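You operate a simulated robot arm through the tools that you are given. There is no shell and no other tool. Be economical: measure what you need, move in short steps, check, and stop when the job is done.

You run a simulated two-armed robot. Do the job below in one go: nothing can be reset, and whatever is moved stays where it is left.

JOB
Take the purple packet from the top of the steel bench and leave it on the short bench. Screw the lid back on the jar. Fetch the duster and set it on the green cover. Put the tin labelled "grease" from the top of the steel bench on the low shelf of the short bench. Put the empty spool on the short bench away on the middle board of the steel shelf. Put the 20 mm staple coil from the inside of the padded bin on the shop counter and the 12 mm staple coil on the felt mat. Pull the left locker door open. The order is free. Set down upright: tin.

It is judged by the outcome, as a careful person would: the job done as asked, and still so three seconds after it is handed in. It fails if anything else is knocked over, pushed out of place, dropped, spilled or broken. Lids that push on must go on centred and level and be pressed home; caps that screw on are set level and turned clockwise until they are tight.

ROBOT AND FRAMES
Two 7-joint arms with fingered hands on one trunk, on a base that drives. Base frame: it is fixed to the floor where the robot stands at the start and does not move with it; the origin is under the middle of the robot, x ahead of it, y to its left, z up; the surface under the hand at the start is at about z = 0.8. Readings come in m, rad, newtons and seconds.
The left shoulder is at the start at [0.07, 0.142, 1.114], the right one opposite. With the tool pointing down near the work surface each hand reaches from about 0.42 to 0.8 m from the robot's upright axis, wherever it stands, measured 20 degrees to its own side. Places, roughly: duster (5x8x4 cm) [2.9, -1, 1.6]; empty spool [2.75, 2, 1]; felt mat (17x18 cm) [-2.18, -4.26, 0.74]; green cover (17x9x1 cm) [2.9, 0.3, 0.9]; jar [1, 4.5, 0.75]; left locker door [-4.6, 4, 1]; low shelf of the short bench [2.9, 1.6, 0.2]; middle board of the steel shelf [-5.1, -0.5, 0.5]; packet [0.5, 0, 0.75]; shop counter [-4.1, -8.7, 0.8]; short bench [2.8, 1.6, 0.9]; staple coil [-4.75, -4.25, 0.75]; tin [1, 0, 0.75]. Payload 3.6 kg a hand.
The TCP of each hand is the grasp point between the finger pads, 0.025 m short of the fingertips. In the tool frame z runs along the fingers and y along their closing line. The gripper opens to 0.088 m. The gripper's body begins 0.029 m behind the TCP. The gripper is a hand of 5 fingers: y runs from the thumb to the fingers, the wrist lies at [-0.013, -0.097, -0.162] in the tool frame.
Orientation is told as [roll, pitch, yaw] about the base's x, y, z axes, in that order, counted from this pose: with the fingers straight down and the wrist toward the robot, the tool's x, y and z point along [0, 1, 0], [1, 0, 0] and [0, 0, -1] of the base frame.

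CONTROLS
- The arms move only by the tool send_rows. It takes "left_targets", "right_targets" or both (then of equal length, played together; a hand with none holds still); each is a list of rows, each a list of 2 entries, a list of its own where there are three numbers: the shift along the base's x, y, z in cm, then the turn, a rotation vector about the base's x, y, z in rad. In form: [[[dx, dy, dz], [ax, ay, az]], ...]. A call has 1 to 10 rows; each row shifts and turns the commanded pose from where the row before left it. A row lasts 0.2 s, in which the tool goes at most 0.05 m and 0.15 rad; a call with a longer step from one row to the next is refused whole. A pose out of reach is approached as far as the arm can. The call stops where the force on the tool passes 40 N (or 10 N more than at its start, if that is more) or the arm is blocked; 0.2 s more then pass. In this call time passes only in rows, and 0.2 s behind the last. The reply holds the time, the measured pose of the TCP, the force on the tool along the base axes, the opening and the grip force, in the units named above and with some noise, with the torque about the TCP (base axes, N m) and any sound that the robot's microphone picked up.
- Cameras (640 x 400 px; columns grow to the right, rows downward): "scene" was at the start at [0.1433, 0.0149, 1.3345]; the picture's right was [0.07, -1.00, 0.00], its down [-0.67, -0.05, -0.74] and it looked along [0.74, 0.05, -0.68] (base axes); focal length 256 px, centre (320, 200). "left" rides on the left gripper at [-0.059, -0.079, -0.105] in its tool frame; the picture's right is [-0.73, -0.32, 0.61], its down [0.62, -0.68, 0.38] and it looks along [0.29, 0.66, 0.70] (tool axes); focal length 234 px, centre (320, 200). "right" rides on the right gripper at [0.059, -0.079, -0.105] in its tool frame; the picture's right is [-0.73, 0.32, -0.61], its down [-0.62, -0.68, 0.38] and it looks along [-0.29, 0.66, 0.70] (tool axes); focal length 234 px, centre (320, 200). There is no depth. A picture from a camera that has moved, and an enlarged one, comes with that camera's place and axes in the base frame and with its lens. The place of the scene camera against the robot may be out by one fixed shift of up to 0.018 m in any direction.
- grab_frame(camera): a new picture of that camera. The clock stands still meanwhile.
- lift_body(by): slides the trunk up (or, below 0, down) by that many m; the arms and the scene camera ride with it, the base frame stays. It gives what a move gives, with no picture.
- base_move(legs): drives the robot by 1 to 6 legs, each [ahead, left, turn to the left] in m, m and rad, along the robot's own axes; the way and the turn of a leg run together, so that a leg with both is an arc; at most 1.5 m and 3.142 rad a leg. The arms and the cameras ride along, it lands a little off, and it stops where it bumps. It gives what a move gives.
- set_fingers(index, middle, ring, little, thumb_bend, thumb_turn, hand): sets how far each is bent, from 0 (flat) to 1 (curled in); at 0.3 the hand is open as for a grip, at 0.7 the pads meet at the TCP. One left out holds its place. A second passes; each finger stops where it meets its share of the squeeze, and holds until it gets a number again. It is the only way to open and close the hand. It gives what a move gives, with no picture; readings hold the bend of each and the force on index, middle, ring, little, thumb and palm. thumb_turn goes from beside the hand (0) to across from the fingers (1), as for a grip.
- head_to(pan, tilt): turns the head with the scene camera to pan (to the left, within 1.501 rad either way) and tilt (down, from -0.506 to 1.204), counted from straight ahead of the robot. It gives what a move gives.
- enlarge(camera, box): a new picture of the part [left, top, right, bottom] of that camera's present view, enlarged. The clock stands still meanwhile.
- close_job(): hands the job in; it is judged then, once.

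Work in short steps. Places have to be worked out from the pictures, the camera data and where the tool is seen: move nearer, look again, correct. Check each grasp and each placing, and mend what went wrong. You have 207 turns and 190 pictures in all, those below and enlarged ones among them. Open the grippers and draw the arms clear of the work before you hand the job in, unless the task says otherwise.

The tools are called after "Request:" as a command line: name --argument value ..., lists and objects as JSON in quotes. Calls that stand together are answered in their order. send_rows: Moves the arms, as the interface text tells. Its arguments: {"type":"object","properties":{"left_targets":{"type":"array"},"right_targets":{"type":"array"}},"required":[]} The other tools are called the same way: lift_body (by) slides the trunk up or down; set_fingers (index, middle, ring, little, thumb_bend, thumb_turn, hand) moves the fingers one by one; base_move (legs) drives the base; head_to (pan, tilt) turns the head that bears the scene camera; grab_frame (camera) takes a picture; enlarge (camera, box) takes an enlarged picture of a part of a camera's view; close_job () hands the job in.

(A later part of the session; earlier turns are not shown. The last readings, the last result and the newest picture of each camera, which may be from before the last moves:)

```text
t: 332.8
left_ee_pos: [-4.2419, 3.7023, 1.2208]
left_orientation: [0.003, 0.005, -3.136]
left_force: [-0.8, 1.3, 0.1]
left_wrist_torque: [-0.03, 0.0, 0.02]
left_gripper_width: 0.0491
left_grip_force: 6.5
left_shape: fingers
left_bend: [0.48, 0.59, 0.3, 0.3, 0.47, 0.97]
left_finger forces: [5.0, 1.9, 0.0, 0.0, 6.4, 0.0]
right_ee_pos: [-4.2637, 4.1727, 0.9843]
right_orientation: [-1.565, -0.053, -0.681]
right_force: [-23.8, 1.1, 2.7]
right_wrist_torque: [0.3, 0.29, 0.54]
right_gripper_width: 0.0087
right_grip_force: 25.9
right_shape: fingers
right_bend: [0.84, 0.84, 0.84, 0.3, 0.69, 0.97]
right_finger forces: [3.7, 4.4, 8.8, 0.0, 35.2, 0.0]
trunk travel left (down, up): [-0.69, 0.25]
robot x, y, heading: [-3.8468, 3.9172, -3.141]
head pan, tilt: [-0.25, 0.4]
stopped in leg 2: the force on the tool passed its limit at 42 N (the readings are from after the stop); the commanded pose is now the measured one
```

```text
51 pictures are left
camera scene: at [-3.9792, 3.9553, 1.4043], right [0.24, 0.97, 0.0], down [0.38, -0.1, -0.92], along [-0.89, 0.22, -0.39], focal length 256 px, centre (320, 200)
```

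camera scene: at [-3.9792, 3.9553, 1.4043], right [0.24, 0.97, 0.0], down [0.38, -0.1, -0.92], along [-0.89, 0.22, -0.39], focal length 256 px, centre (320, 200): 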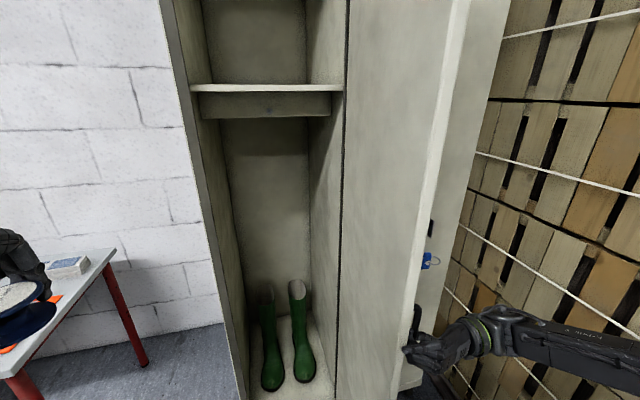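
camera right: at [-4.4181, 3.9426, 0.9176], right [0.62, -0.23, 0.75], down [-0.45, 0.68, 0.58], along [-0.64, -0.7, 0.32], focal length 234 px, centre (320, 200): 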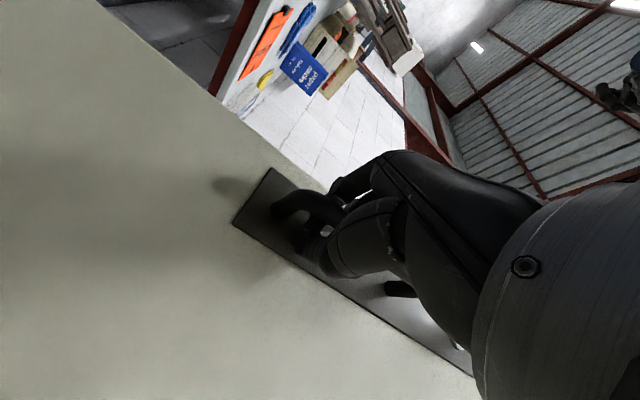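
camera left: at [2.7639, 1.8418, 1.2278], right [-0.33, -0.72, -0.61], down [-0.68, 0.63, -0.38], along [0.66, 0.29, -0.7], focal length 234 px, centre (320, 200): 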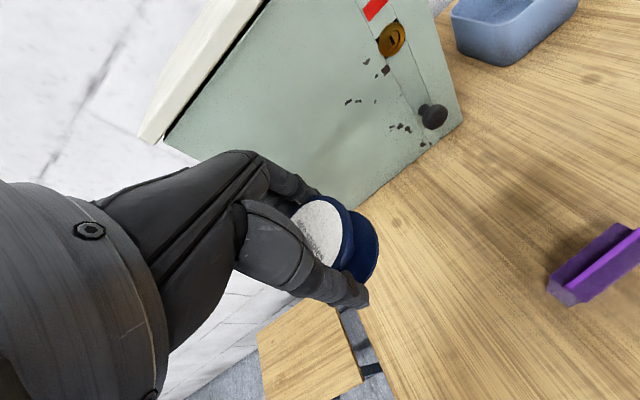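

The door stands about 75° open. I release and withdraw the hand clear of the handle.

Request:
set_fingers --hand "right" --index 0.3 --middle 0.3 --ring 0.3 --thumb_bend 0.2

Request:
send_rows --right_targets '[[[1.0, 1.2, 0], [0, 0, 0]], [[2.2, 2.7, 0], [0, 0, 0]], [[2.2, 2.7, 0], [0, 0, 0]], [[3, 0, 0], [0, 0, -0.15]], [[3, 0, 0], [0, 0, -0.15]]]'

Request:
grab_frame --camera "scene"

```text
t: 333.8
left_ee_pos: [-4.2364, 3.6976, 1.22]
left_orientation: [-0.002, 0.002, -3.135]
left_force: [-0.8, 0.1, -0.5]
left_wrist_torque: [0.01, 0.01, -0.01]
left_gripper_width: 0.0488
left_grip_force: 6.7
left_shape: fingers
left_bend: [0.48, 0.59, 0.3, 0.3, 0.47, 0.97]
left_finger forces: [5.0, 1.9, 0.1, 0.0, 6.3, 0.0]
right_ee_pos: [-4.2578, 4.1681, 0.9878]
right_orientation: [-1.562, -0.049, -0.677]
right_force: [-0.2, -0.7, -0.3]
right_wrist_torque: [-0.01, -0.01, 0.01]
right_gripper_width: 0.0912
right_grip_force: 0.0
right_shape: fingers
right_bend: [0.3, 0.3, 0.3, 0.3, 0.2, 0.98]
right_finger forces: [0.1, 0.0, 0.0, 0.1, 0.1, 0.0]
trunk travel left (down, up): [-0.69, 0.25]
robot x, y, heading: [-3.8468, 3.9177, -3.139]
head pan, tilt: [-0.25, 0.4]
```

```text
t: 335.0
left_ee_pos: [-4.2341, 3.6964, 1.2199]
left_orientation: [0.0, 0.0, -3.135]
left_force: [0.3, -0.7, -1.0]
left_wrist_torque: [0.0, 0.0, 0.01]
left_gripper_width: 0.0492
left_grip_force: 7.3
left_shape: fingers
left_bend: [0.48, 0.59, 0.3, 0.3, 0.47, 0.97]
left_finger forces: [5.0, 1.9, 0.1, 0.1, 6.2, 0.0]
right_ee_pos: [-4.1435, 4.2354, 0.9856]
right_orientation: [-1.563, -0.049, -0.979]
right_force: [-0.3, 0.4, -0.1]
right_wrist_torque: [-0.02, 0.02, 0.03]
right_gripper_width: 0.0914
right_grip_force: 0.0
right_shape: fingers
right_bend: [0.3, 0.3, 0.3, 0.3, 0.2, 0.98]
right_finger forces: [0.0, 0.0, 0.0, 0.0, 0.1, 0.1]
trunk travel left (down, up): [-0.69, 0.25]
robot x, y, heading: [-3.8447, 3.9141, -3.138]
head pan, tilt: [-0.25, 0.4]
```

```text
50 pictures are left
camera scene: at [-3.9728, 3.9487, 1.405], right [0.24, 0.97, 0.0], down [0.38, -0.09, -0.92], along [-0.89, 0.22, -0.39], focal length 256 px, centre (320, 200)
```

scene: 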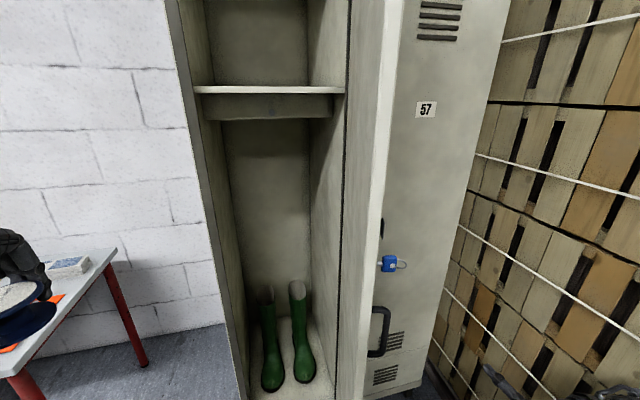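

Door rests at about 70° open. I retract the hand, raise the trunk, and retrace my way down the aisle.

Request:
send_rows --right_targets '[[[3, 0, 2], [0, 0, -0.15]], [[3, 0, 3], [0, 0, -0.15]], [[0, 0, 4], [0, 0, -0.15]], [[0, 0, 3], [0, 0, -0.14]]]'

Request:
lift_body --by 0.25

Request:
base_move --legs '[[0, 0.42, 0], [0.14, 0, 0], [0, 0.42, 0], [0, 1.1, 0]]'

Request:
head_to --pan 0.8 --tilt 0.45

Request:
grab_frame --camera "scene"

```text
t: 336.0
left_ee_pos: [-4.237, 3.6971, 1.2185]
left_orientation: [-0.001, 0.003, -3.137]
left_force: [0.7, 0.1, -0.2]
left_wrist_torque: [0.03, -0.01, -0.03]
left_gripper_width: 0.0489
left_grip_force: 6.2
left_shape: fingers
left_bend: [0.48, 0.59, 0.3, 0.3, 0.47, 0.97]
left_finger forces: [5.1, 1.9, 0.0, 0.1, 6.3, 0.1]
right_ee_pos: [-4.0865, 4.2644, 1.0953]
right_orientation: [-1.564, -0.05, -1.568]
right_force: [-0.5, 0.5, 0.0]
right_wrist_torque: [-0.02, 0.0, 0.02]
right_gripper_width: 0.0916
right_grip_force: 0.1
right_shape: fingers
right_bend: [0.3, 0.3, 0.3, 0.3, 0.2, 0.98]
right_finger forces: [0.0, 0.0, 0.1, 0.0, 0.0, 0.0]
right hand out of reach, approached as far as the arm can: row 3, 4
trunk travel left (down, up): [-0.69, 0.25]
robot x, y, heading: [-3.8428, 3.9191, -3.142]
head pan, tilt: [-0.25, 0.4]
```

```text
t: 338.6
left_ee_pos: [-4.2365, 3.6984, 1.4689]
left_orientation: [-0.003, 0.002, -3.137]
left_force: [-0.1, 0.5, -1.2]
left_wrist_torque: [0.02, -0.01, 0.0]
left_gripper_width: 0.0492
left_grip_force: 6.6
left_shape: fingers
left_bend: [0.48, 0.59, 0.3, 0.3, 0.47, 0.97]
left_finger forces: [5.0, 1.8, 0.1, 0.0, 6.3, 0.1]
right_ee_pos: [-4.0857, 4.2657, 1.3434]
right_orientation: [-1.564, -0.049, -1.565]
right_force: [1.1, -0.2, 0.3]
right_wrist_torque: [-0.01, -0.01, -0.03]
right_gripper_width: 0.0916
right_grip_force: 0.0
right_shape: fingers
right_bend: [0.3, 0.3, 0.3, 0.3, 0.2, 0.98]
right_finger forces: [0.1, 0.1, 0.1, 0.0, 0.0, 0.0]
trunk travel left (down, up): [-0.94, 0.0]
robot x, y, heading: [-3.8449, 3.9235, -3.14]
head pan, tilt: [-0.25, 0.4]
```

```text
t: 349.5
left_ee_pos: [-4.3775, 1.7557, 1.4693]
left_orientation: [0.0, 0.003, 3.139]
left_force: [-0.1, 0.5, -0.7]
left_wrist_torque: [0.0, -0.03, 0.0]
left_gripper_width: 0.0489
left_grip_force: 6.6
left_shape: fingers
left_bend: [0.48, 0.59, 0.3, 0.3, 0.47, 0.97]
left_finger forces: [5.1, 1.9, 0.0, 0.0, 6.3, 0.0]
right_ee_pos: [-4.2222, 2.3232, 1.3439]
right_orientation: [-1.563, -0.051, -1.573]
right_force: [0.0, -0.4, 0.4]
right_wrist_torque: [0.02, 0.02, 0.01]
right_gripper_width: 0.0912
right_grip_force: 0.0
right_shape: fingers
right_bend: [0.3, 0.3, 0.3, 0.3, 0.2, 0.98]
right_finger forces: [0.0, 0.0, 0.0, 0.0, 0.0, 0.0]
trunk travel left (down, up): [-0.94, 0.0]
robot x, y, heading: [-3.9873, 1.9691, 3.137]
head pan, tilt: [-0.25, 0.4]
```

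```text
t: 350.8
left_ee_pos: [-4.3789, 1.7548, 1.4704]
left_orientation: [0.0, 0.001, 3.139]
left_force: [0.2, -0.1, -1.1]
left_wrist_torque: [0.03, 0.02, -0.01]
left_gripper_width: 0.049
left_grip_force: 6.5
left_shape: fingers
left_bend: [0.48, 0.59, 0.3, 0.3, 0.47, 0.97]
left_finger forces: [5.1, 1.8, 0.1, 0.0, 6.3, 0.0]
right_ee_pos: [-4.2244, 2.3228, 1.344]
right_orientation: [-1.564, -0.048, -1.574]
right_force: [0.8, 0.0, -0.1]
right_wrist_torque: [-0.01, 0.01, 0.0]
right_gripper_width: 0.0915
right_grip_force: 0.0
right_shape: fingers
right_bend: [0.3, 0.3, 0.3, 0.3, 0.2, 0.98]
right_finger forces: [0.1, 0.0, 0.0, 0.0, 0.0, 0.1]
trunk travel left (down, up): [-0.94, 0.0]
robot x, y, heading: [-3.9844, 1.9713, 3.138]
head pan, tilt: [0.799, 0.45]
```

```text
49 pictures are left
camera scene: at [-4.0881, 1.9162, 1.6502], right [-0.71, 0.7, 0.0], down [0.3, 0.31, -0.9], along [-0.63, -0.64, -0.44], focal length 256 px, centre (320, 200)
```

scene: 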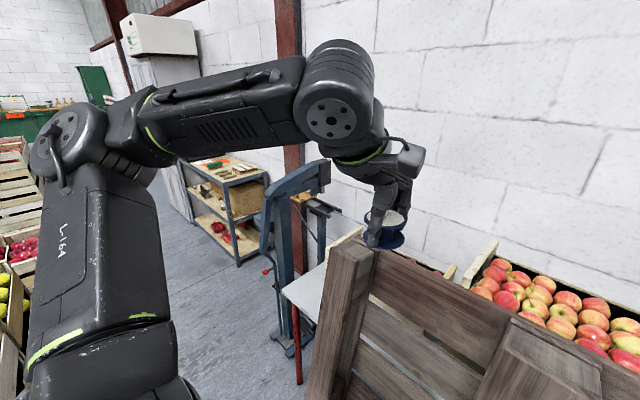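

The steel shelf with boards is ahead to the left beyond a scale. I strafe south along x≈−4.05 to be in front of it.

Request:
base_move --legs '[[0.06, 1.2, 0], [0, 1.2, 0]]'

Request:
lift_body --by -0.35

Request:
head_to --pan 0 --tilt 0.55

Request:
grab_frame --camera "scene"

```text
t: 360.4
left_ee_pos: [-4.458, -0.176, 1.475]
left_orientation: [0.01, -0.008, 3.119]
left_force: [1.1, 1.1, 0.0]
left_wrist_torque: [-0.07, 0.04, 0.04]
left_gripper_width: 0.0491
left_grip_force: 6.6
left_shape: fingers
left_bend: [0.48, 0.59, 0.3, 0.3, 0.47, 0.97]
left_finger forces: [5.0, 2.0, 0.1, 0.0, 6.5, 0.0]
right_ee_pos: [-4.2955, 0.3883, 1.344]
right_orientation: [-1.572, -0.06, -1.595]
right_force: [0.0, -0.3, 0.3]
right_wrist_torque: [-0.03, -0.02, 0.06]
right_gripper_width: 0.0913
right_grip_force: 0.1
right_shape: fingers
right_bend: [0.3, 0.3, 0.3, 0.3, 0.2, 0.98]
right_finger forces: [0.0, 0.0, 0.0, 0.0, 0.0, 0.0]
trunk travel left (down, up): [-0.94, 0.0]
robot x, y, heading: [-4.0741, 0.0221, 3.114]
head pan, tilt: [0.799, 0.45]
stopped in leg 2: the robot was blocked; the commanded pose is now the measured one
```

```text
t: 363.8
left_ee_pos: [-4.4717, -0.1898, 1.1203]
left_orientation: [0.0, 0.002, 3.118]
left_force: [-1.0, 0.0, -0.4]
left_wrist_torque: [0.0, 0.0, 0.0]
left_gripper_width: 0.0488
left_grip_force: 6.1
left_shape: fingers
left_bend: [0.48, 0.59, 0.3, 0.3, 0.47, 0.97]
left_finger forces: [5.0, 2.1, 0.1, 0.1, 6.4, 0.0]
right_ee_pos: [-4.3068, 0.3757, 0.9943]
right_orientation: [-1.564, -0.05, -1.594]
right_force: [-0.2, 1.0, 1.4]
right_wrist_torque: [0.0, -0.02, -0.05]
right_gripper_width: 0.0913
right_grip_force: 0.0
right_shape: fingers
right_bend: [0.3, 0.3, 0.3, 0.3, 0.2, 0.98]
right_finger forces: [0.0, 0.0, 0.0, 0.0, 0.0, 0.0]
trunk travel left (down, up): [-0.59, 0.35]
robot x, y, heading: [-4.0719, 0.0208, 3.118]
head pan, tilt: [0.799, 0.45]
```

```text
t: 364.9
left_ee_pos: [-4.4707, -0.1884, 1.1207]
left_orientation: [-0.002, 0.001, 3.12]
left_force: [-1.2, -0.6, -1.2]
left_wrist_torque: [0.0, -0.02, 0.0]
left_gripper_width: 0.0488
left_grip_force: 7.0
left_shape: fingers
left_bend: [0.48, 0.59, 0.3, 0.3, 0.47, 0.97]
left_finger forces: [5.0, 2.1, 0.0, 0.0, 6.2, 0.0]
right_ee_pos: [-4.305, 0.3759, 0.9939]
right_orientation: [-1.562, -0.048, -1.595]
right_force: [-0.3, 0.2, 0.5]
right_wrist_torque: [0.02, 0.01, 0.0]
right_gripper_width: 0.091
right_grip_force: 0.0
right_shape: fingers
right_bend: [0.3, 0.3, 0.3, 0.3, 0.2, 0.98]
right_finger forces: [0.0, 0.1, 0.0, 0.0, 0.0, 0.1]
trunk travel left (down, up): [-0.59, 0.35]
robot x, y, heading: [-4.0729, 0.0216, 3.114]
head pan, tilt: [0.0, 0.55]
```

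```text
48 pictures are left
camera scene: at [-4.2031, 0.0335, 1.2911], right [0.02, 1.0, 0.0], down [0.52, -0.01, -0.85], along [-0.85, 0.02, -0.52], focal length 256 px, centre (320, 200)
```

scene: 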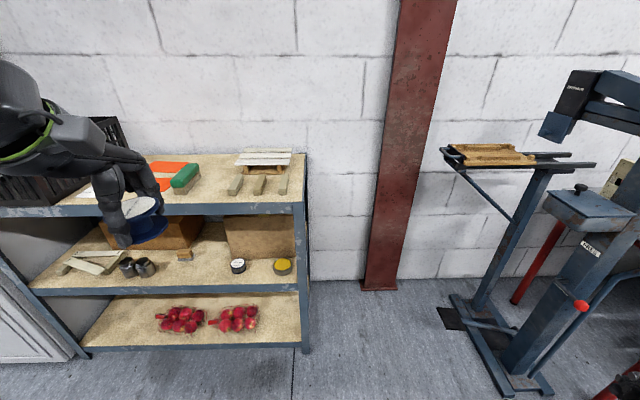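

The middle board is at z≈0.5 with its front at x≈−4.85; a free spot is at about (−4.94, −0.40). I move in, lower the trunk and look.

Request:
base_move --legs '[[0.18, 0, 0.02], [0, 0.2, 0]]'

Request:
lift_body --by -0.37

Request:
head_to --pan 0.1 --tilt 0.4

Request:
grab_frame --camera "scene"

```text
t: 367.7
left_ee_pos: [-4.6479, -0.3976, 1.12]
left_orientation: [-0.002, 0.001, 3.143]
left_force: [1.0, -0.8, -0.1]
left_wrist_torque: [-0.01, 0.0, -0.01]
left_gripper_width: 0.0487
left_grip_force: 6.6
left_shape: fingers
left_bend: [0.48, 0.59, 0.3, 0.3, 0.47, 0.97]
left_finger forces: [5.1, 2.0, 0.0, 0.0, 6.3, 0.0]
right_ee_pos: [-4.4962, 0.1706, 0.995]
right_orientation: [-1.564, -0.048, -1.571]
right_force: [0.1, -1.0, 0.2]
right_wrist_torque: [0.02, -0.01, -0.03]
right_gripper_width: 0.0912
right_grip_force: 0.1
right_shape: fingers
right_bend: [0.3, 0.3, 0.3, 0.3, 0.2, 0.98]
right_finger forces: [0.0, 0.1, 0.0, 0.1, 0.1, 0.1]
trunk travel left (down, up): [-0.59, 0.35]
robot x, y, heading: [-4.2544, -0.1783, 3.143]
head pan, tilt: [0.0, 0.55]
```

```text
t: 371.2
left_ee_pos: [-4.6483, -0.3978, 0.7508]
left_orientation: [-0.002, 0.002, 3.141]
left_force: [0.8, 0.4, -1.3]
left_wrist_torque: [0.0, 0.02, 0.0]
left_gripper_width: 0.049
left_grip_force: 7.1
left_shape: fingers
left_bend: [0.48, 0.59, 0.3, 0.3, 0.47, 0.97]
left_finger forces: [4.9, 2.2, 0.0, 0.0, 6.3, 0.0]
right_ee_pos: [-4.4952, 0.1709, 0.6239]
right_orientation: [-1.564, -0.05, -1.571]
right_force: [0.1, 0.4, 0.0]
right_wrist_torque: [0.02, -0.03, 0.02]
right_gripper_width: 0.0913
right_grip_force: 0.2
right_shape: fingers
right_bend: [0.3, 0.3, 0.3, 0.3, 0.2, 0.98]
right_finger forces: [0.0, 0.1, 0.0, 0.0, 0.0, 0.1]
trunk travel left (down, up): [-0.22, 0.72]
robot x, y, heading: [-4.2548, -0.1777, 3.144]
head pan, tilt: [0.0, 0.55]
```

```text
t: 371.9
left_ee_pos: [-4.6481, -0.399, 0.749]
left_orientation: [-0.001, 0.001, 3.142]
left_force: [-0.8, 0.0, -0.1]
left_wrist_torque: [-0.03, 0.02, 0.0]
left_gripper_width: 0.0488
left_grip_force: 6.8
left_shape: fingers
left_bend: [0.48, 0.59, 0.3, 0.3, 0.47, 0.97]
left_finger forces: [4.9, 2.1, 0.0, 0.1, 6.3, 0.1]
right_ee_pos: [-4.4947, 0.1713, 0.6235]
right_orientation: [-1.565, -0.048, -1.571]
right_force: [0.4, -0.9, 0.2]
right_wrist_torque: [0.01, -0.02, 0.02]
right_gripper_width: 0.0915
right_grip_force: 0.0
right_shape: fingers
right_bend: [0.3, 0.3, 0.3, 0.3, 0.2, 0.98]
right_finger forces: [0.0, 0.0, 0.1, 0.1, 0.0, 0.0]
trunk travel left (down, up): [-0.22, 0.72]
robot x, y, heading: [-4.2526, -0.1793, 3.143]
head pan, tilt: [0.099, 0.4]
```

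```text
47 pictures are left
camera scene: at [-4.387, -0.1784, 0.9348], right [-0.1, 1.0, 0.0], down [0.39, 0.04, -0.92], along [-0.92, -0.09, -0.39], focal length 256 px, centre (320, 200)
```

scene: 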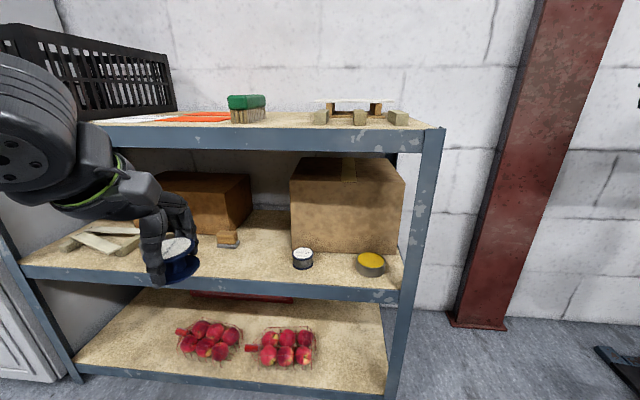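

Spot at (−4.945, −0.385) is free. I lower in front of the shelf, reach in and set down.

Request:
send_rows --left_targets '[[[0, 0, -4.5], [0, 0, 0]], [[0, 0, -4.5], [0, 0, 0]], [[0, 0.4, -4.5], [0, 0, 0]], [[0, 0.5, -3.9], [0, 0, 0]], [[-4.5, 0.5, 0], [0, 0, 0]], [[-4.5, 0, 0], [0, 0, 0]], [[-4.5, 0, 0], [0, 0, 0]], [[-4.5, 0, 0], [0, 0, 0]], [[-4.5, 0, 0], [0, 0, 0]]]'

Request:
grab_frame --camera "scene"

```text
t: 373.9
left_ee_pos: [-4.8799, -0.3851, 0.5766]
left_orientation: [-0.002, 0.002, -3.142]
left_force: [0.2, 0.7, -0.2]
left_wrist_torque: [0.03, 0.02, 0.04]
left_gripper_width: 0.0478
left_grip_force: 5.7
left_shape: fingers
left_bend: [0.49, 0.59, 0.3, 0.3, 0.47, 0.97]
left_finger forces: [4.6, 2.0, 0.1, 0.0, 5.6, 0.1]
left hand out of reach, approached as far as the arm can: row 4
right_ee_pos: [-4.4956, 0.1705, 0.6239]
right_orientation: [-1.563, -0.048, -1.571]
right_force: [0.7, 2.0, 0.0]
right_wrist_torque: [0.01, 0.0, -0.02]
right_gripper_width: 0.0912
right_grip_force: 0.0
right_shape: fingers
right_bend: [0.3, 0.3, 0.3, 0.3, 0.2, 0.98]
right_finger forces: [0.0, 0.0, 0.1, 0.0, 0.0, 0.1]
trunk travel left (down, up): [-0.22, 0.72]
robot x, y, heading: [-4.2556, -0.1804, 3.142]
head pan, tilt: [0.099, 0.4]
```

```text
46 pictures are left
camera scene: at [-4.3873, -0.1784, 0.9348], right [-0.1, 1.0, 0.0], down [0.39, 0.04, -0.92], along [-0.92, -0.09, -0.39], focal length 256 px, centre (320, 200)
```

scene: 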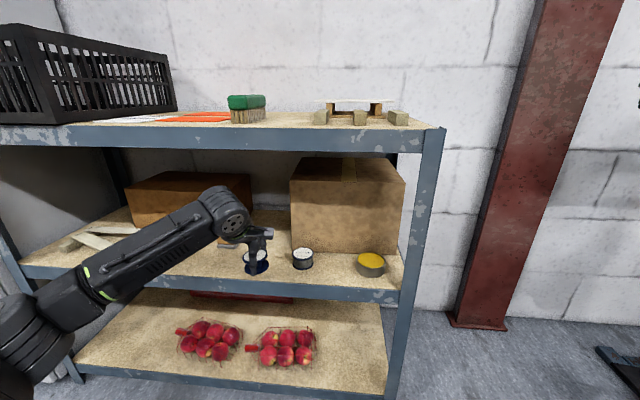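

Good clearance. I go 6 cm further in and lower to contact.

Request:
send_rows --left_targets '[[[-3, 0, 0], [0, 0, 0]], [[-3, 0, 0], [0, 0, 0]], [[0, 0, -2], [0, 0, 0]], [[0, 0, -1.5], [0, 0, 0]]]'

Request:
send_rows --left_targets '[[[0, 0, -0.5], [0, 0, 0]]]'

Request:
send_rows --left_targets '[[[0, 0, -0.5], [0, 0, 0]]]'

```text
t: 374.9
left_ee_pos: [-4.9397, -0.3838, 0.5427]
left_orientation: [-0.002, 0.001, 3.14]
left_force: [-0.5, -0.2, 0.6]
left_wrist_torque: [-0.01, -0.01, 0.03]
left_gripper_width: 0.0474
left_grip_force: 5.9
left_shape: fingers
left_bend: [0.49, 0.59, 0.3, 0.3, 0.47, 0.97]
left_finger forces: [4.4, 1.7, 0.0, 0.0, 5.4, 0.0]
right_ee_pos: [-4.4957, 0.1698, 0.6242]
right_orientation: [-1.563, -0.049, -1.57]
right_force: [0.7, -0.6, -0.5]
right_wrist_torque: [-0.02, -0.03, -0.01]
right_gripper_width: 0.0914
right_grip_force: 0.0
right_shape: fingers
right_bend: [0.3, 0.3, 0.3, 0.3, 0.2, 0.98]
right_finger forces: [0.0, 0.0, 0.0, 0.0, 0.1, 0.0]
trunk travel left (down, up): [-0.22, 0.72]
robot x, y, heading: [-4.2526, -0.1786, 3.146]
head pan, tilt: [0.099, 0.4]
```

```text
t: 375.4
left_ee_pos: [-4.9406, -0.3846, 0.5384]
left_orientation: [-0.001, 0.0, 3.141]
left_force: [0.1, 1.0, -0.1]
left_wrist_torque: [0.0, -0.02, 0.0]
left_gripper_width: 0.0477
left_grip_force: 5.8
left_shape: fingers
left_bend: [0.49, 0.59, 0.3, 0.3, 0.47, 0.97]
left_finger forces: [4.4, 1.6, 0.1, 0.1, 5.5, 0.0]
right_ee_pos: [-4.495, 0.1709, 0.6243]
right_orientation: [-1.562, -0.05, -1.572]
right_force: [-0.3, 0.4, -0.3]
right_wrist_torque: [-0.03, 0.01, -0.01]
right_gripper_width: 0.0914
right_grip_force: 0.0
right_shape: fingers
right_bend: [0.3, 0.3, 0.3, 0.3, 0.2, 0.98]
right_finger forces: [0.0, 0.0, 0.0, 0.0, 0.1, 0.0]
trunk travel left (down, up): [-0.22, 0.72]
robot x, y, heading: [-4.2534, -0.1757, 3.14]
head pan, tilt: [0.099, 0.4]
```

```text
t: 375.8
left_ee_pos: [-4.9412, -0.3844, 0.5325]
left_orientation: [-0.001, 0.0, -3.142]
left_force: [-1.1, 1.2, -0.1]
left_wrist_torque: [-0.02, -0.01, 0.01]
left_gripper_width: 0.0476
left_grip_force: 5.9
left_shape: fingers
left_bend: [0.49, 0.59, 0.3, 0.3, 0.47, 0.97]
left_finger forces: [4.3, 2.3, 0.0, 0.0, 5.6, 0.0]
right_ee_pos: [-4.4959, 0.1699, 0.624]
right_orientation: [-1.563, -0.049, -1.571]
right_force: [0.1, -0.2, 0.2]
right_wrist_torque: [-0.03, 0.0, 0.02]
right_gripper_width: 0.0913
right_grip_force: 0.1
right_shape: fingers
right_bend: [0.3, 0.3, 0.3, 0.3, 0.2, 0.98]
right_finger forces: [0.0, 0.0, 0.0, 0.0, 0.0, 0.0]
trunk travel left (down, up): [-0.22, 0.72]
robot x, y, heading: [-4.2573, -0.1772, 3.145]
head pan, tilt: [0.099, 0.4]
```

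Not touching yet; a few more small steps.

Request:
send_rows --left_targets '[[[0, 0, -0.5], [0, 0, 0]]]'

Request:
send_rows --left_targets '[[[0, 0, -0.5], [0, 0, 0]]]'

Request:
enlarge --camera "scene" --box '[190, 200, 330, 300]'

```text
t: 376.1
left_ee_pos: [-4.9403, -0.3838, 0.531]
left_orientation: [-0.002, -0.006, 3.141]
left_force: [-2.6, -1.1, 13.4]
left_wrist_torque: [-0.11, 0.25, 0.02]
left_gripper_width: 0.0474
left_grip_force: 10.9
left_shape: fingers
left_bend: [0.49, 0.58, 0.3, 0.3, 0.47, 0.97]
left_finger forces: [5.1, 10.9, 0.0, 0.0, 6.1, 0.1]
right_ee_pos: [-4.4942, 0.1695, 0.6254]
right_orientation: [-1.563, -0.049, -1.57]
right_force: [-0.3, 0.8, 0.4]
right_wrist_torque: [-0.02, -0.03, 0.02]
right_gripper_width: 0.0914
right_grip_force: 0.0
right_shape: fingers
right_bend: [0.3, 0.3, 0.3, 0.3, 0.2, 0.98]
right_finger forces: [0.0, 0.0, 0.0, 0.0, 0.1, 0.0]
trunk travel left (down, up): [-0.22, 0.72]
robot x, y, heading: [-4.2548, -0.1789, 3.143]
head pan, tilt: [0.099, 0.4]
```

```text
t: 376.6
left_ee_pos: [-4.9397, -0.3845, 0.5295]
left_orientation: [0.001, -0.01, 3.142]
left_force: [-7.8, -1.6, 34.3]
left_wrist_torque: [-0.21, 0.73, 0.01]
left_gripper_width: 0.0473
left_grip_force: 19.1
left_shape: fingers
left_bend: [0.48, 0.55, 0.3, 0.3, 0.48, 0.97]
left_finger forces: [8.6, 24.5, 0.0, 0.0, 5.0, 0.1]
right_ee_pos: [-4.4929, 0.1711, 0.6254]
right_orientation: [-1.567, -0.051, -1.571]
right_force: [0.8, -0.7, 0.2]
right_wrist_torque: [-0.01, -0.03, 0.05]
right_gripper_width: 0.0914
right_grip_force: 0.1
right_shape: fingers
right_bend: [0.3, 0.3, 0.3, 0.3, 0.2, 0.98]
right_finger forces: [0.0, 0.0, 0.0, 0.0, 0.0, 0.1]
trunk travel left (down, up): [-0.22, 0.72]
robot x, y, heading: [-4.2594, -0.1816, 3.145]
head pan, tilt: [0.099, 0.4]
```

```text
4.00 times, centred on (260, 250) of scene
camera zoom: at [-4.3832, -0.1772, 0.9361], right [-0.1, 1.0, 0.0], down [0.38, 0.04, -0.92], along [-0.92, -0.09, -0.38], focal length 1022 px, centre (560, 0)
```

zoom: 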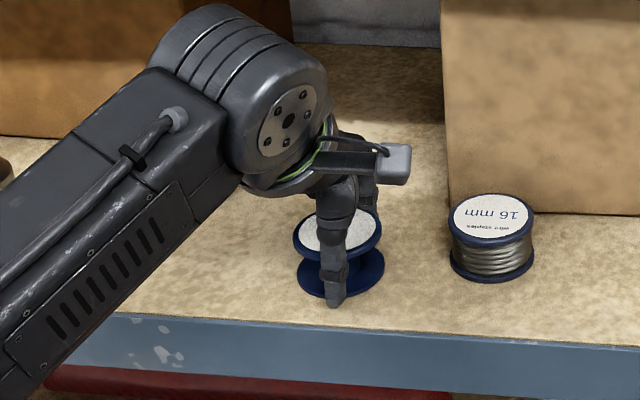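

The spool stands on the board. I ease off, release and withdraw.

Request:
send_rows --left_targets '[[[0, 0, 0.7], [0, 0, 0]]]'

Request:
set_fingers --hand "left" --index 0.3 --middle 0.3 --thumb_bend 0.3

Request:
send_rows --left_targets '[[[0, 0, 2], [0, 0, 0]], [[0, 0, 3], [0, 0, 0]], [[0, 0, 2.5], [0, 0, 0]], [[4, 0, 0], [0, 0, 0]], [[4.5, 0, 0], [0, 0, 0]], [[4.5, 0, 0], [0, 0, 0]], [[4.5, 0, 0], [0, 0, 0]], [[4.5, 0, 0], [0, 0, 0]]]'

Request:
enlarge --camera "scene" --box '[190, 200, 330, 300]'

```text
t: 376.9
left_ee_pos: [-4.939, -0.3838, 0.5301]
left_orientation: [0.0, -0.001, 3.141]
left_force: [-5.4, 0.2, 17.6]
left_wrist_torque: [-0.11, 0.46, -0.01]
left_gripper_width: 0.0473
left_grip_force: 13.5
left_shape: fingers
left_bend: [0.48, 0.55, 0.3, 0.3, 0.49, 0.97]
left_finger forces: [6.9, 15.8, 0.1, 0.0, 5.1, 0.1]
right_ee_pos: [-4.4935, 0.171, 0.6243]
right_orientation: [-1.567, -0.05, -1.571]
right_force: [0.0, 0.1, 0.7]
right_wrist_torque: [-0.02, 0.0, 0.01]
right_gripper_width: 0.0915
right_grip_force: 0.0
right_shape: fingers
right_bend: [0.3, 0.3, 0.3, 0.3, 0.2, 0.98]
right_finger forces: [0.0, 0.0, 0.0, 0.0, 0.0, 0.1]
trunk travel left (down, up): [-0.22, 0.72]
robot x, y, heading: [-4.2576, -0.1776, 3.141]
head pan, tilt: [0.099, 0.4]
```

```text
t: 377.9
left_ee_pos: [-4.9402, -0.3844, 0.5305]
left_orientation: [0.0, 0.003, 3.143]
left_force: [-0.6, -0.6, 0.3]
left_wrist_torque: [-0.02, 0.0, -0.04]
left_gripper_width: 0.0845
left_grip_force: 0.1
left_shape: fingers
left_bend: [0.3, 0.3, 0.3, 0.3, 0.3, 0.97]
left_finger forces: [0.0, 0.0, 0.1, 0.0, 0.0, 0.0]
right_ee_pos: [-4.4948, 0.1707, 0.6241]
right_orientation: [-1.565, -0.049, -1.573]
right_force: [-0.1, -0.1, -0.2]
right_wrist_torque: [0.0, -0.03, -0.02]
right_gripper_width: 0.0914
right_grip_force: 0.0
right_shape: fingers
right_bend: [0.3, 0.3, 0.3, 0.3, 0.2, 0.98]
right_finger forces: [0.1, 0.0, 0.0, 0.0, 0.1, 0.0]
trunk travel left (down, up): [-0.22, 0.72]
robot x, y, heading: [-4.2527, -0.1818, 3.142]
head pan, tilt: [0.099, 0.4]
```

```text
t: 379.8
left_ee_pos: [-4.719, -0.3847, 0.6052]
left_orientation: [-0.001, 0.002, -3.141]
left_force: [0.3, -0.3, -1.1]
left_wrist_torque: [0.01, 0.0, 0.02]
left_gripper_width: 0.0845
left_grip_force: 0.2
left_shape: fingers
left_bend: [0.3, 0.3, 0.3, 0.3, 0.3, 0.97]
left_finger forces: [0.1, 0.0, 0.0, 0.0, 0.0, 0.0]
right_ee_pos: [-4.4957, 0.1705, 0.6249]
right_orientation: [-1.563, -0.048, -1.57]
right_force: [0.8, -0.3, 0.3]
right_wrist_torque: [-0.02, -0.02, -0.01]
right_gripper_width: 0.0914
right_grip_force: 0.0
right_shape: fingers
right_bend: [0.3, 0.3, 0.3, 0.3, 0.2, 0.98]
right_finger forces: [0.0, 0.0, 0.1, 0.1, 0.0, 0.0]
trunk travel left (down, up): [-0.22, 0.72]
robot x, y, heading: [-4.2559, -0.1738, 3.141]
head pan, tilt: [0.099, 0.4]
```

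```text
4.00 times, centred on (260, 250) of scene
camera zoom: at [-4.3868, -0.1784, 0.9349], right [-0.1, 1.0, 0.0], down [0.39, 0.04, -0.92], along [-0.92, -0.09, -0.39], focal length 1022 px, centre (560, 0)
```

zoom: 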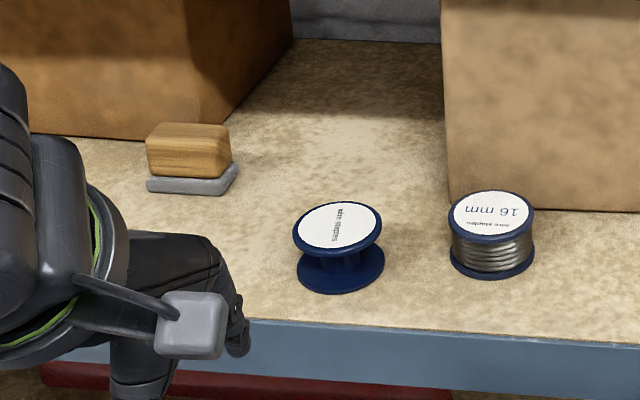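

Spool placed. I restore the right hand to its normal pose, raise the trunk, back off and turn south to look for the padded bin.

Request:
lift_body --by 0.4

Request:
send_rows --right_targets '[[[0, 0, 1], [0, -0.15, 0]], [[0, 0, 1], [0, -0.15, 0]], [[0, 0, 1], [0, -0.15, 0]], [[0, 0, 1], [0, -0.15, 0]], [[0, 0, 0], [0, -0.15, 0]], [[0, 0, 0], [0, -0.15, 0]], [[0, 0, 0], [0, -0.15, 0]], [[0, 0, 0], [0, -0.15, 0]], [[0, 0, 0], [0, -0.15, 0]], [[0, 0, 0], [0, -0.15, 0]]]'

Request:
send_rows --right_targets '[[[0, 0, 0], [0, -0.06, -0.13]], [[0, 0, 0], [0, 0, -0.15]], [[0, 0, 0], [0, 0, -0.15]], [[0, 0, 0], [0, 0, -0.15]], [[0, 0, 0], [0, 0, -0.15]], [[0, 0, 0], [0, 0, -0.15]], [[0, 0, 0], [0, 0, -0.15]], [[0, 0, 0], [0, 0, -0.15]], [[0, 0, 0], [0, 0, -0.15]], [[0, 0, 0], [0, 0, -0.15]]]'

Request:
base_move --legs '[[-0.25, 0, 0], [0, 0, 1.57]]'

Request:
head_to --pan 0 --tilt 0.3

Request:
grab_frame --camera "scene"

```text
t: 383.6
left_ee_pos: [-4.7198, -0.3857, 1.0054]
left_orientation: [-0.002, 0.002, 3.141]
left_force: [-0.7, 0.6, -0.3]
left_wrist_torque: [-0.04, -0.04, 0.01]
left_gripper_width: 0.0845
left_grip_force: 0.0
left_shape: fingers
left_bend: [0.3, 0.3, 0.3, 0.3, 0.3, 0.97]
left_finger forces: [0.0, 0.1, 0.0, 0.0, 0.0, 0.1]
right_ee_pos: [-4.4951, 0.1699, 1.0241]
right_orientation: [-1.563, -0.05, -1.571]
right_force: [-0.7, -0.3, -0.6]
right_wrist_torque: [0.01, 0.01, 0.02]
right_gripper_width: 0.0913
right_grip_force: 0.1
right_shape: fingers
right_bend: [0.3, 0.3, 0.3, 0.3, 0.2, 0.98]
right_finger forces: [0.2, 0.0, 0.1, 0.1, 0.0, 0.0]
trunk travel left (down, up): [-0.62, 0.32]
robot x, y, heading: [-4.254, -0.1798, 3.143]
head pan, tilt: [0.099, 0.4]
```

```text
t: 385.8
left_ee_pos: [-4.7222, -0.3845, 1.0054]
left_orientation: [-0.001, 0.002, 3.141]
left_force: [-0.4, 0.8, 0.1]
left_wrist_torque: [0.01, 0.0, 0.0]
left_gripper_width: 0.0843
left_grip_force: 0.0
left_shape: fingers
left_bend: [0.3, 0.3, 0.3, 0.3, 0.3, 0.97]
left_finger forces: [0.0, 0.0, 0.0, 0.0, 0.0, 0.0]
right_ee_pos: [-4.538, 0.1992, 1.0291]
right_orientation: [-0.064, -0.005, -1.622]
right_force: [-0.2, 0.5, -1.0]
right_wrist_torque: [-0.01, 0.0, -0.01]
right_gripper_width: 0.0912
right_grip_force: 0.0
right_shape: fingers
right_bend: [0.3, 0.3, 0.3, 0.3, 0.2, 0.98]
right_finger forces: [0.0, 0.0, 0.0, 0.1, 0.0, 0.0]
right hand out of reach, approached as far as the arm can: row 1, 2
trunk travel left (down, up): [-0.62, 0.32]
robot x, y, heading: [-4.2557, -0.1781, 3.144]
head pan, tilt: [0.099, 0.4]
```

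```text
t: 388.0
left_ee_pos: [-4.7209, -0.3842, 1.0047]
left_orientation: [0.0, 0.002, 3.142]
left_force: [-0.2, -0.1, -0.3]
left_wrist_torque: [0.01, -0.01, 0.02]
left_gripper_width: 0.085
left_grip_force: 0.0
left_shape: fingers
left_bend: [0.3, 0.3, 0.3, 0.3, 0.3, 0.97]
left_finger forces: [0.0, 0.0, 0.1, 0.0, 0.1, 0.0]
right_ee_pos: [-4.5416, 0.2169, 1.0289]
right_orientation: [-0.003, 0.002, -3.042]
right_force: [0.9, 0.6, 0.0]
right_wrist_torque: [0.02, 0.03, 0.0]
right_gripper_width: 0.0913
right_grip_force: 0.1
right_shape: fingers
right_bend: [0.3, 0.3, 0.3, 0.3, 0.2, 0.98]
right_finger forces: [0.0, 0.1, 0.0, 0.0, 0.0, 0.1]
right hand out of reach, approached as far as the arm can: row 10
trunk travel left (down, up): [-0.62, 0.32]
robot x, y, heading: [-4.2538, -0.1752, 3.141]
head pan, tilt: [0.099, 0.4]
```

```text
t: 389.3
left_ee_pos: [-4.6089, -0.3846, 1.0086]
left_orientation: [0.0, -0.003, -3.143]
left_force: [-0.2, -0.1, 0.6]
left_wrist_torque: [-0.01, 0.03, 0.01]
left_gripper_width: 0.0848
left_grip_force: 0.1
left_shape: fingers
left_bend: [0.3, 0.3, 0.3, 0.3, 0.3, 0.97]
left_finger forces: [0.0, 0.0, 0.0, 0.1, 0.0, 0.1]
right_ee_pos: [-4.4301, 0.215, 1.0303]
right_orientation: [0.0, -0.002, -3.043]
right_force: [-0.3, 0.2, 0.2]
right_wrist_torque: [0.0, 0.05, 0.02]
right_gripper_width: 0.0915
right_grip_force: 0.1
right_shape: fingers
right_bend: [0.3, 0.3, 0.3, 0.3, 0.2, 0.98]
right_finger forces: [0.1, 0.0, 0.0, 0.0, 0.1, 0.1]
trunk travel left (down, up): [-0.62, 0.32]
robot x, y, heading: [-4.1486, -0.1785, 3.14]
head pan, tilt: [0.099, 0.4]
stopped in leg 1: the robot was blocked; the commanded pose is now the measured one
```

```text
t: 390.0
left_ee_pos: [-4.6138, -0.3843, 1.0053]
left_orientation: [0.0, 0.001, -3.142]
left_force: [0.5, 0.1, -0.3]
left_wrist_torque: [-0.01, 0.04, 0.0]
left_gripper_width: 0.0846
left_grip_force: 0.1
left_shape: fingers
left_bend: [0.3, 0.3, 0.3, 0.3, 0.3, 0.97]
left_finger forces: [0.0, 0.0, 0.0, 0.0, 0.0, 0.0]
right_ee_pos: [-4.4339, 0.2145, 1.0295]
right_orientation: [0.003, 0.003, -3.041]
right_force: [-1.0, -0.6, 0.2]
right_wrist_torque: [0.01, -0.01, -0.01]
right_gripper_width: 0.0916
right_grip_force: 0.1
right_shape: fingers
right_bend: [0.3, 0.3, 0.3, 0.3, 0.2, 0.98]
right_finger forces: [0.1, 0.0, 0.0, 0.1, 0.0, 0.0]
trunk travel left (down, up): [-0.62, 0.32]
robot x, y, heading: [-4.1476, -0.1804, 3.143]
head pan, tilt: [0.0, 0.3]
```

```text
43 pictures are left
camera scene: at [-4.2823, -0.1693, 1.344], right [0.0, 1.0, 0.0], down [0.3, 0.0, -0.95], along [-0.95, 0.0, -0.3], focal length 256 px, centre (320, 200)
```

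scene: 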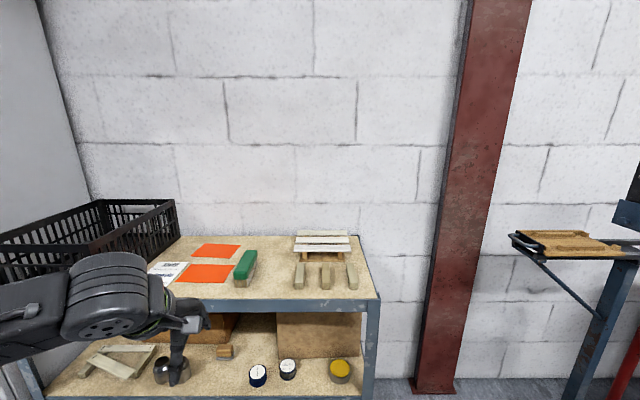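

Something low is right behind. I step forward a bit and turn in place to face south.

Request:
base_move --legs '[[0.05, 0, 0], [0, 0, 1.57]]'

Request:
grab_frame --camera "scene"

```text
t: 394.7
left_ee_pos: [-3.9936, -0.6446, 1.0056]
left_orientation: [-0.001, 0.0, -1.578]
left_force: [0.4, 0.0, -0.5]
left_wrist_torque: [0.02, 0.02, -0.02]
left_gripper_width: 0.0845
left_grip_force: 0.0
left_shape: fingers
left_bend: [0.3, 0.3, 0.3, 0.3, 0.3, 0.97]
left_finger forces: [0.0, 0.1, 0.0, 0.0, 0.1, 0.0]
right_ee_pos: [-4.5932, -0.4609, 1.0277]
right_orientation: [0.0, 0.004, -1.478]
right_force: [0.9, -0.1, -0.2]
right_wrist_torque: [0.02, -0.02, 0.01]
right_gripper_width: 0.0915
right_grip_force: 0.1
right_shape: fingers
right_bend: [0.3, 0.3, 0.3, 0.3, 0.2, 0.98]
right_finger forces: [0.1, 0.0, 0.1, 0.1, 0.0, 0.0]
trunk travel left (down, up): [-0.62, 0.32]
robot x, y, heading: [-4.195, -0.1739, -1.573]
head pan, tilt: [0.0, 0.3]
```

```text
42 pictures are left
camera scene: at [-4.1892, -0.3128, 1.3441], right [-1.0, 0.01, 0.0], down [0.0, 0.3, -0.96], along [-0.01, -0.96, -0.3], focal length 256 px, centre (320, 200)
```

scene: 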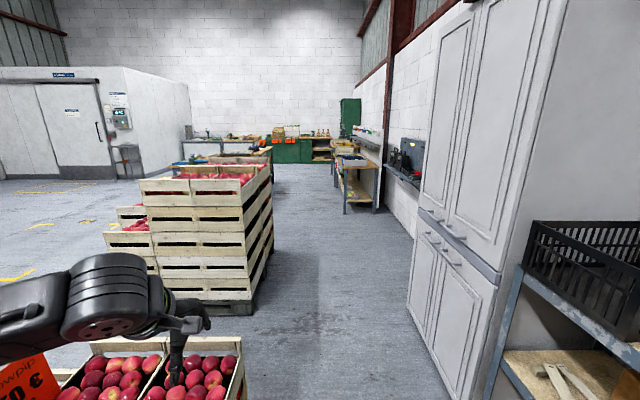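

The aisle runs south between crates and cabinet; the bin sits on the wall bench ahead. I raise the trunk for clearance and drive.

Request:
lift_body --by 0.25

Request:
base_move --legs '[[0.2, -0.12, 0], [1.4, 0, 0], [1.4, 0, 0], [0, 0.25, 0]]'

Request:
head_to --pan -0.35 --tilt 0.45

Request:
grab_frame --camera "scene"

```text
t: 397.3
left_ee_pos: [-3.9947, -0.6456, 1.2562]
left_orientation: [0.0, 0.0, -1.578]
left_force: [0.4, 0.8, -1.0]
left_wrist_torque: [0.0, 0.0, 0.02]
left_gripper_width: 0.0845
left_grip_force: 0.0
left_shape: fingers
left_bend: [0.3, 0.3, 0.3, 0.3, 0.3, 0.97]
left_finger forces: [0.1, 0.1, 0.0, 0.1, 0.0, 0.0]
right_ee_pos: [-4.5936, -0.4618, 1.279]
right_orientation: [0.0, 0.004, -1.48]
right_force: [-0.1, -0.3, 0.4]
right_wrist_torque: [0.0, 0.0, 0.0]
right_gripper_width: 0.0914
right_grip_force: 0.0
right_shape: fingers
right_bend: [0.3, 0.3, 0.3, 0.3, 0.2, 0.98]
right_finger forces: [0.0, 0.0, 0.0, 0.0, 0.0, 0.0]
trunk travel left (down, up): [-0.87, 0.07]
robot x, y, heading: [-4.1954, -0.1759, -1.576]
head pan, tilt: [0.0, 0.3]
```

```text
t: 413.6
left_ee_pos: [-3.8966, -3.6516, 1.2564]
left_orientation: [0.003, 0.001, -1.584]
left_force: [0.6, 0.1, -0.1]
left_wrist_torque: [0.01, -0.04, 0.02]
left_gripper_width: 0.0846
left_grip_force: 0.1
left_shape: fingers
left_bend: [0.3, 0.3, 0.3, 0.3, 0.3, 0.97]
left_finger forces: [0.0, 0.1, 0.0, 0.0, 0.0, 0.0]
right_ee_pos: [-4.4944, -3.4651, 1.2775]
right_orientation: [0.002, 0.004, -1.483]
right_force: [0.3, -0.2, 0.2]
right_wrist_torque: [0.03, -0.04, 0.0]
right_gripper_width: 0.0917
right_grip_force: 0.0
right_shape: fingers
right_bend: [0.3, 0.3, 0.3, 0.3, 0.2, 0.98]
right_finger forces: [0.0, 0.1, 0.0, 0.0, 0.0, 0.1]
trunk travel left (down, up): [-0.87, 0.07]
robot x, y, heading: [-4.0961, -3.1828, -1.591]
head pan, tilt: [0.0, 0.3]
```

```text
t: 414.4
left_ee_pos: [-3.8932, -3.6519, 1.2541]
left_orientation: [-0.002, -0.002, -1.582]
left_force: [0.2, -0.2, -0.7]
left_wrist_torque: [-0.04, -0.04, -0.01]
left_gripper_width: 0.0847
left_grip_force: 0.0
left_shape: fingers
left_bend: [0.3, 0.3, 0.3, 0.3, 0.3, 0.97]
left_finger forces: [0.0, 0.0, 0.0, 0.1, 0.0, 0.0]
right_ee_pos: [-4.4908, -3.4653, 1.2791]
right_orientation: [-0.003, 0.004, -1.484]
right_force: [0.4, 1.0, 0.3]
right_wrist_torque: [-0.01, 0.03, -0.01]
right_gripper_width: 0.0913
right_grip_force: 0.1
right_shape: fingers
right_bend: [0.3, 0.3, 0.3, 0.3, 0.2, 0.98]
right_finger forces: [0.1, 0.1, 0.0, 0.1, 0.0, 0.1]
trunk travel left (down, up): [-0.87, 0.07]
robot x, y, heading: [-4.0943, -3.1799, -1.58]
head pan, tilt: [-0.351, 0.45]
```

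```text
41 pictures are left
camera scene: at [-4.1172, -3.3111, 1.5802], right [-0.94, 0.35, 0.0], down [0.15, 0.41, -0.9], along [-0.32, -0.84, -0.43], focal length 256 px, centre (320, 200)
```

scene: 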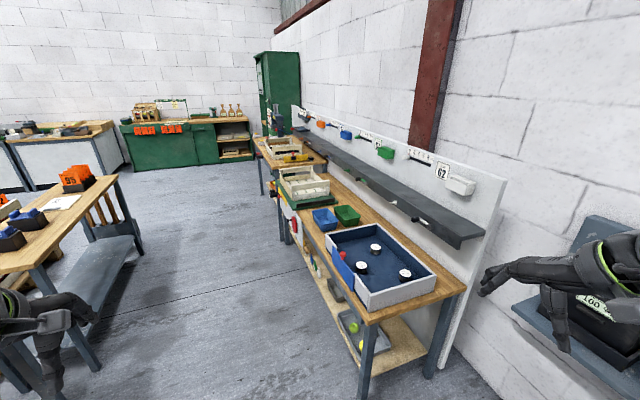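

The padded tray with three coils is at the bench's near end. I zoom to read the labels.

Request:
enlarge --camera "scene" --box '[325, 220, 445, 310]'

```text
4.44 times, centred on (385, 265) of scene
camera zoom: at [-4.1172, -3.3111, 1.5802], right [-0.94, 0.35, 0.0], down [0.15, 0.41, -0.9], along [-0.32, -0.84, -0.43], focal length 1136 px, centre (31, -89)
```

zoom: 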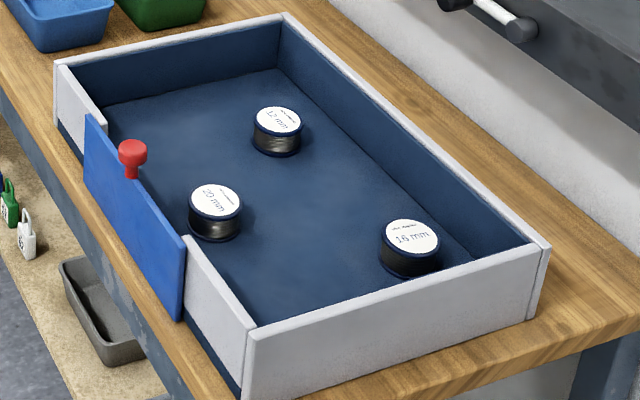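

Labels: 12 mm at the back, 20 mm at the front, 16 mm stays. I drive alongside and turn to face the bin.

Request:
base_move --legs '[[1.05, 0, 0], [0, 0, -1.56]]'

Request:
lift_body --by -0.25

Request:
head_to --pan 0 --tilt 0.75

Request:
grab_frame --camera "scene"

```text
t: 423.7
left_ee_pos: [-4.5776, -4.4498, 1.2558]
left_orientation: [-0.001, -0.001, -3.141]
left_force: [-1.0, 0.0, 0.4]
left_wrist_torque: [0.01, -0.02, -0.02]
left_gripper_width: 0.0845
left_grip_force: 0.1
left_shape: fingers
left_bend: [0.3, 0.3, 0.3, 0.3, 0.3, 0.97]
left_finger forces: [0.1, 0.0, 0.0, 0.0, 0.1, 0.0]
right_ee_pos: [-4.3981, -3.8496, 1.2797]
right_orientation: [-0.001, 0.004, -3.042]
right_force: [-0.4, -0.3, 0.1]
right_wrist_torque: [-0.02, 0.04, -0.02]
right_gripper_width: 0.0917
right_grip_force: 0.2
right_shape: fingers
right_bend: [0.3, 0.3, 0.3, 0.3, 0.2, 0.98]
right_finger forces: [0.0, 0.0, 0.0, 0.0, 0.1, 0.0]
trunk travel left (down, up): [-0.87, 0.07]
robot x, y, heading: [-4.1101, -4.2392, 3.146]
head pan, tilt: [-0.351, 0.45]
```

```text
t: 426.3
left_ee_pos: [-4.5773, -4.4501, 1.0066]
left_orientation: [0.0, -0.003, -3.142]
left_force: [0.4, 0.5, -0.2]
left_wrist_torque: [-0.01, 0.02, -0.01]
left_gripper_width: 0.0847
left_grip_force: 0.0
left_shape: fingers
left_bend: [0.3, 0.3, 0.3, 0.3, 0.3, 0.97]
left_finger forces: [0.0, 0.0, 0.0, 0.0, 0.1, 0.0]
right_ee_pos: [-4.3972, -3.8498, 1.0287]
right_orientation: [0.0, 0.003, -3.041]
right_force: [-0.2, 0.8, -0.2]
right_wrist_torque: [0.04, -0.02, -0.01]
right_gripper_width: 0.0916
right_grip_force: 0.1
right_shape: fingers
right_bend: [0.3, 0.3, 0.3, 0.3, 0.2, 0.98]
right_finger forces: [0.0, 0.0, 0.1, 0.0, 0.0, 0.0]
trunk travel left (down, up): [-0.62, 0.32]
robot x, y, heading: [-4.1134, -4.2449, 3.144]
head pan, tilt: [-0.351, 0.45]
```

```text
t: 427.1
left_ee_pos: [-4.5784, -4.4499, 1.0056]
left_orientation: [0.0, 0.0, -3.141]
left_force: [0.8, 0.0, 0.3]
left_wrist_torque: [0.01, -0.01, 0.02]
left_gripper_width: 0.0847
left_grip_force: 0.1
left_shape: fingers
left_bend: [0.3, 0.3, 0.3, 0.3, 0.3, 0.97]
left_finger forces: [0.0, 0.0, 0.0, 0.0, 0.1, 0.0]
right_ee_pos: [-4.3971, -3.8517, 1.03]
right_orientation: [0.0, 0.002, -3.042]
right_force: [-0.6, -0.5, -0.4]
right_wrist_torque: [0.0, 0.01, 0.03]
right_gripper_width: 0.0915
right_grip_force: 0.2
right_shape: fingers
right_bend: [0.3, 0.3, 0.3, 0.3, 0.2, 0.98]
right_finger forces: [0.0, 0.0, 0.0, 0.0, 0.1, 0.0]
trunk travel left (down, up): [-0.62, 0.32]
robot x, y, heading: [-4.1136, -4.2434, 3.14]
head pan, tilt: [0.0, 0.75]
```

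```text
39 pictures are left
camera scene: at [-4.2345, -4.2341, 1.3038], right [0.0, 1.0, 0.0], down [0.68, 0.0, -0.73], along [-0.73, 0.0, -0.68], focal length 256 px, centre (320, 200)
```

scene: 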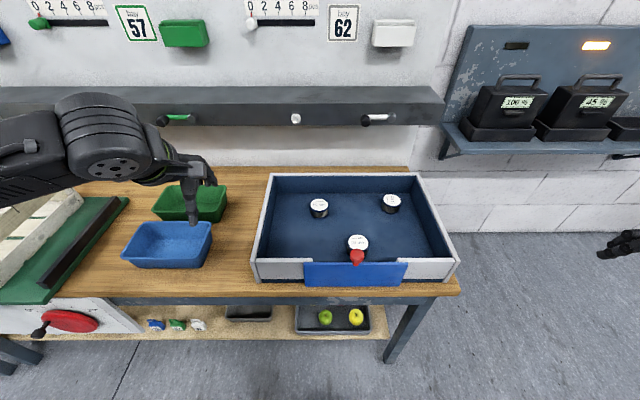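

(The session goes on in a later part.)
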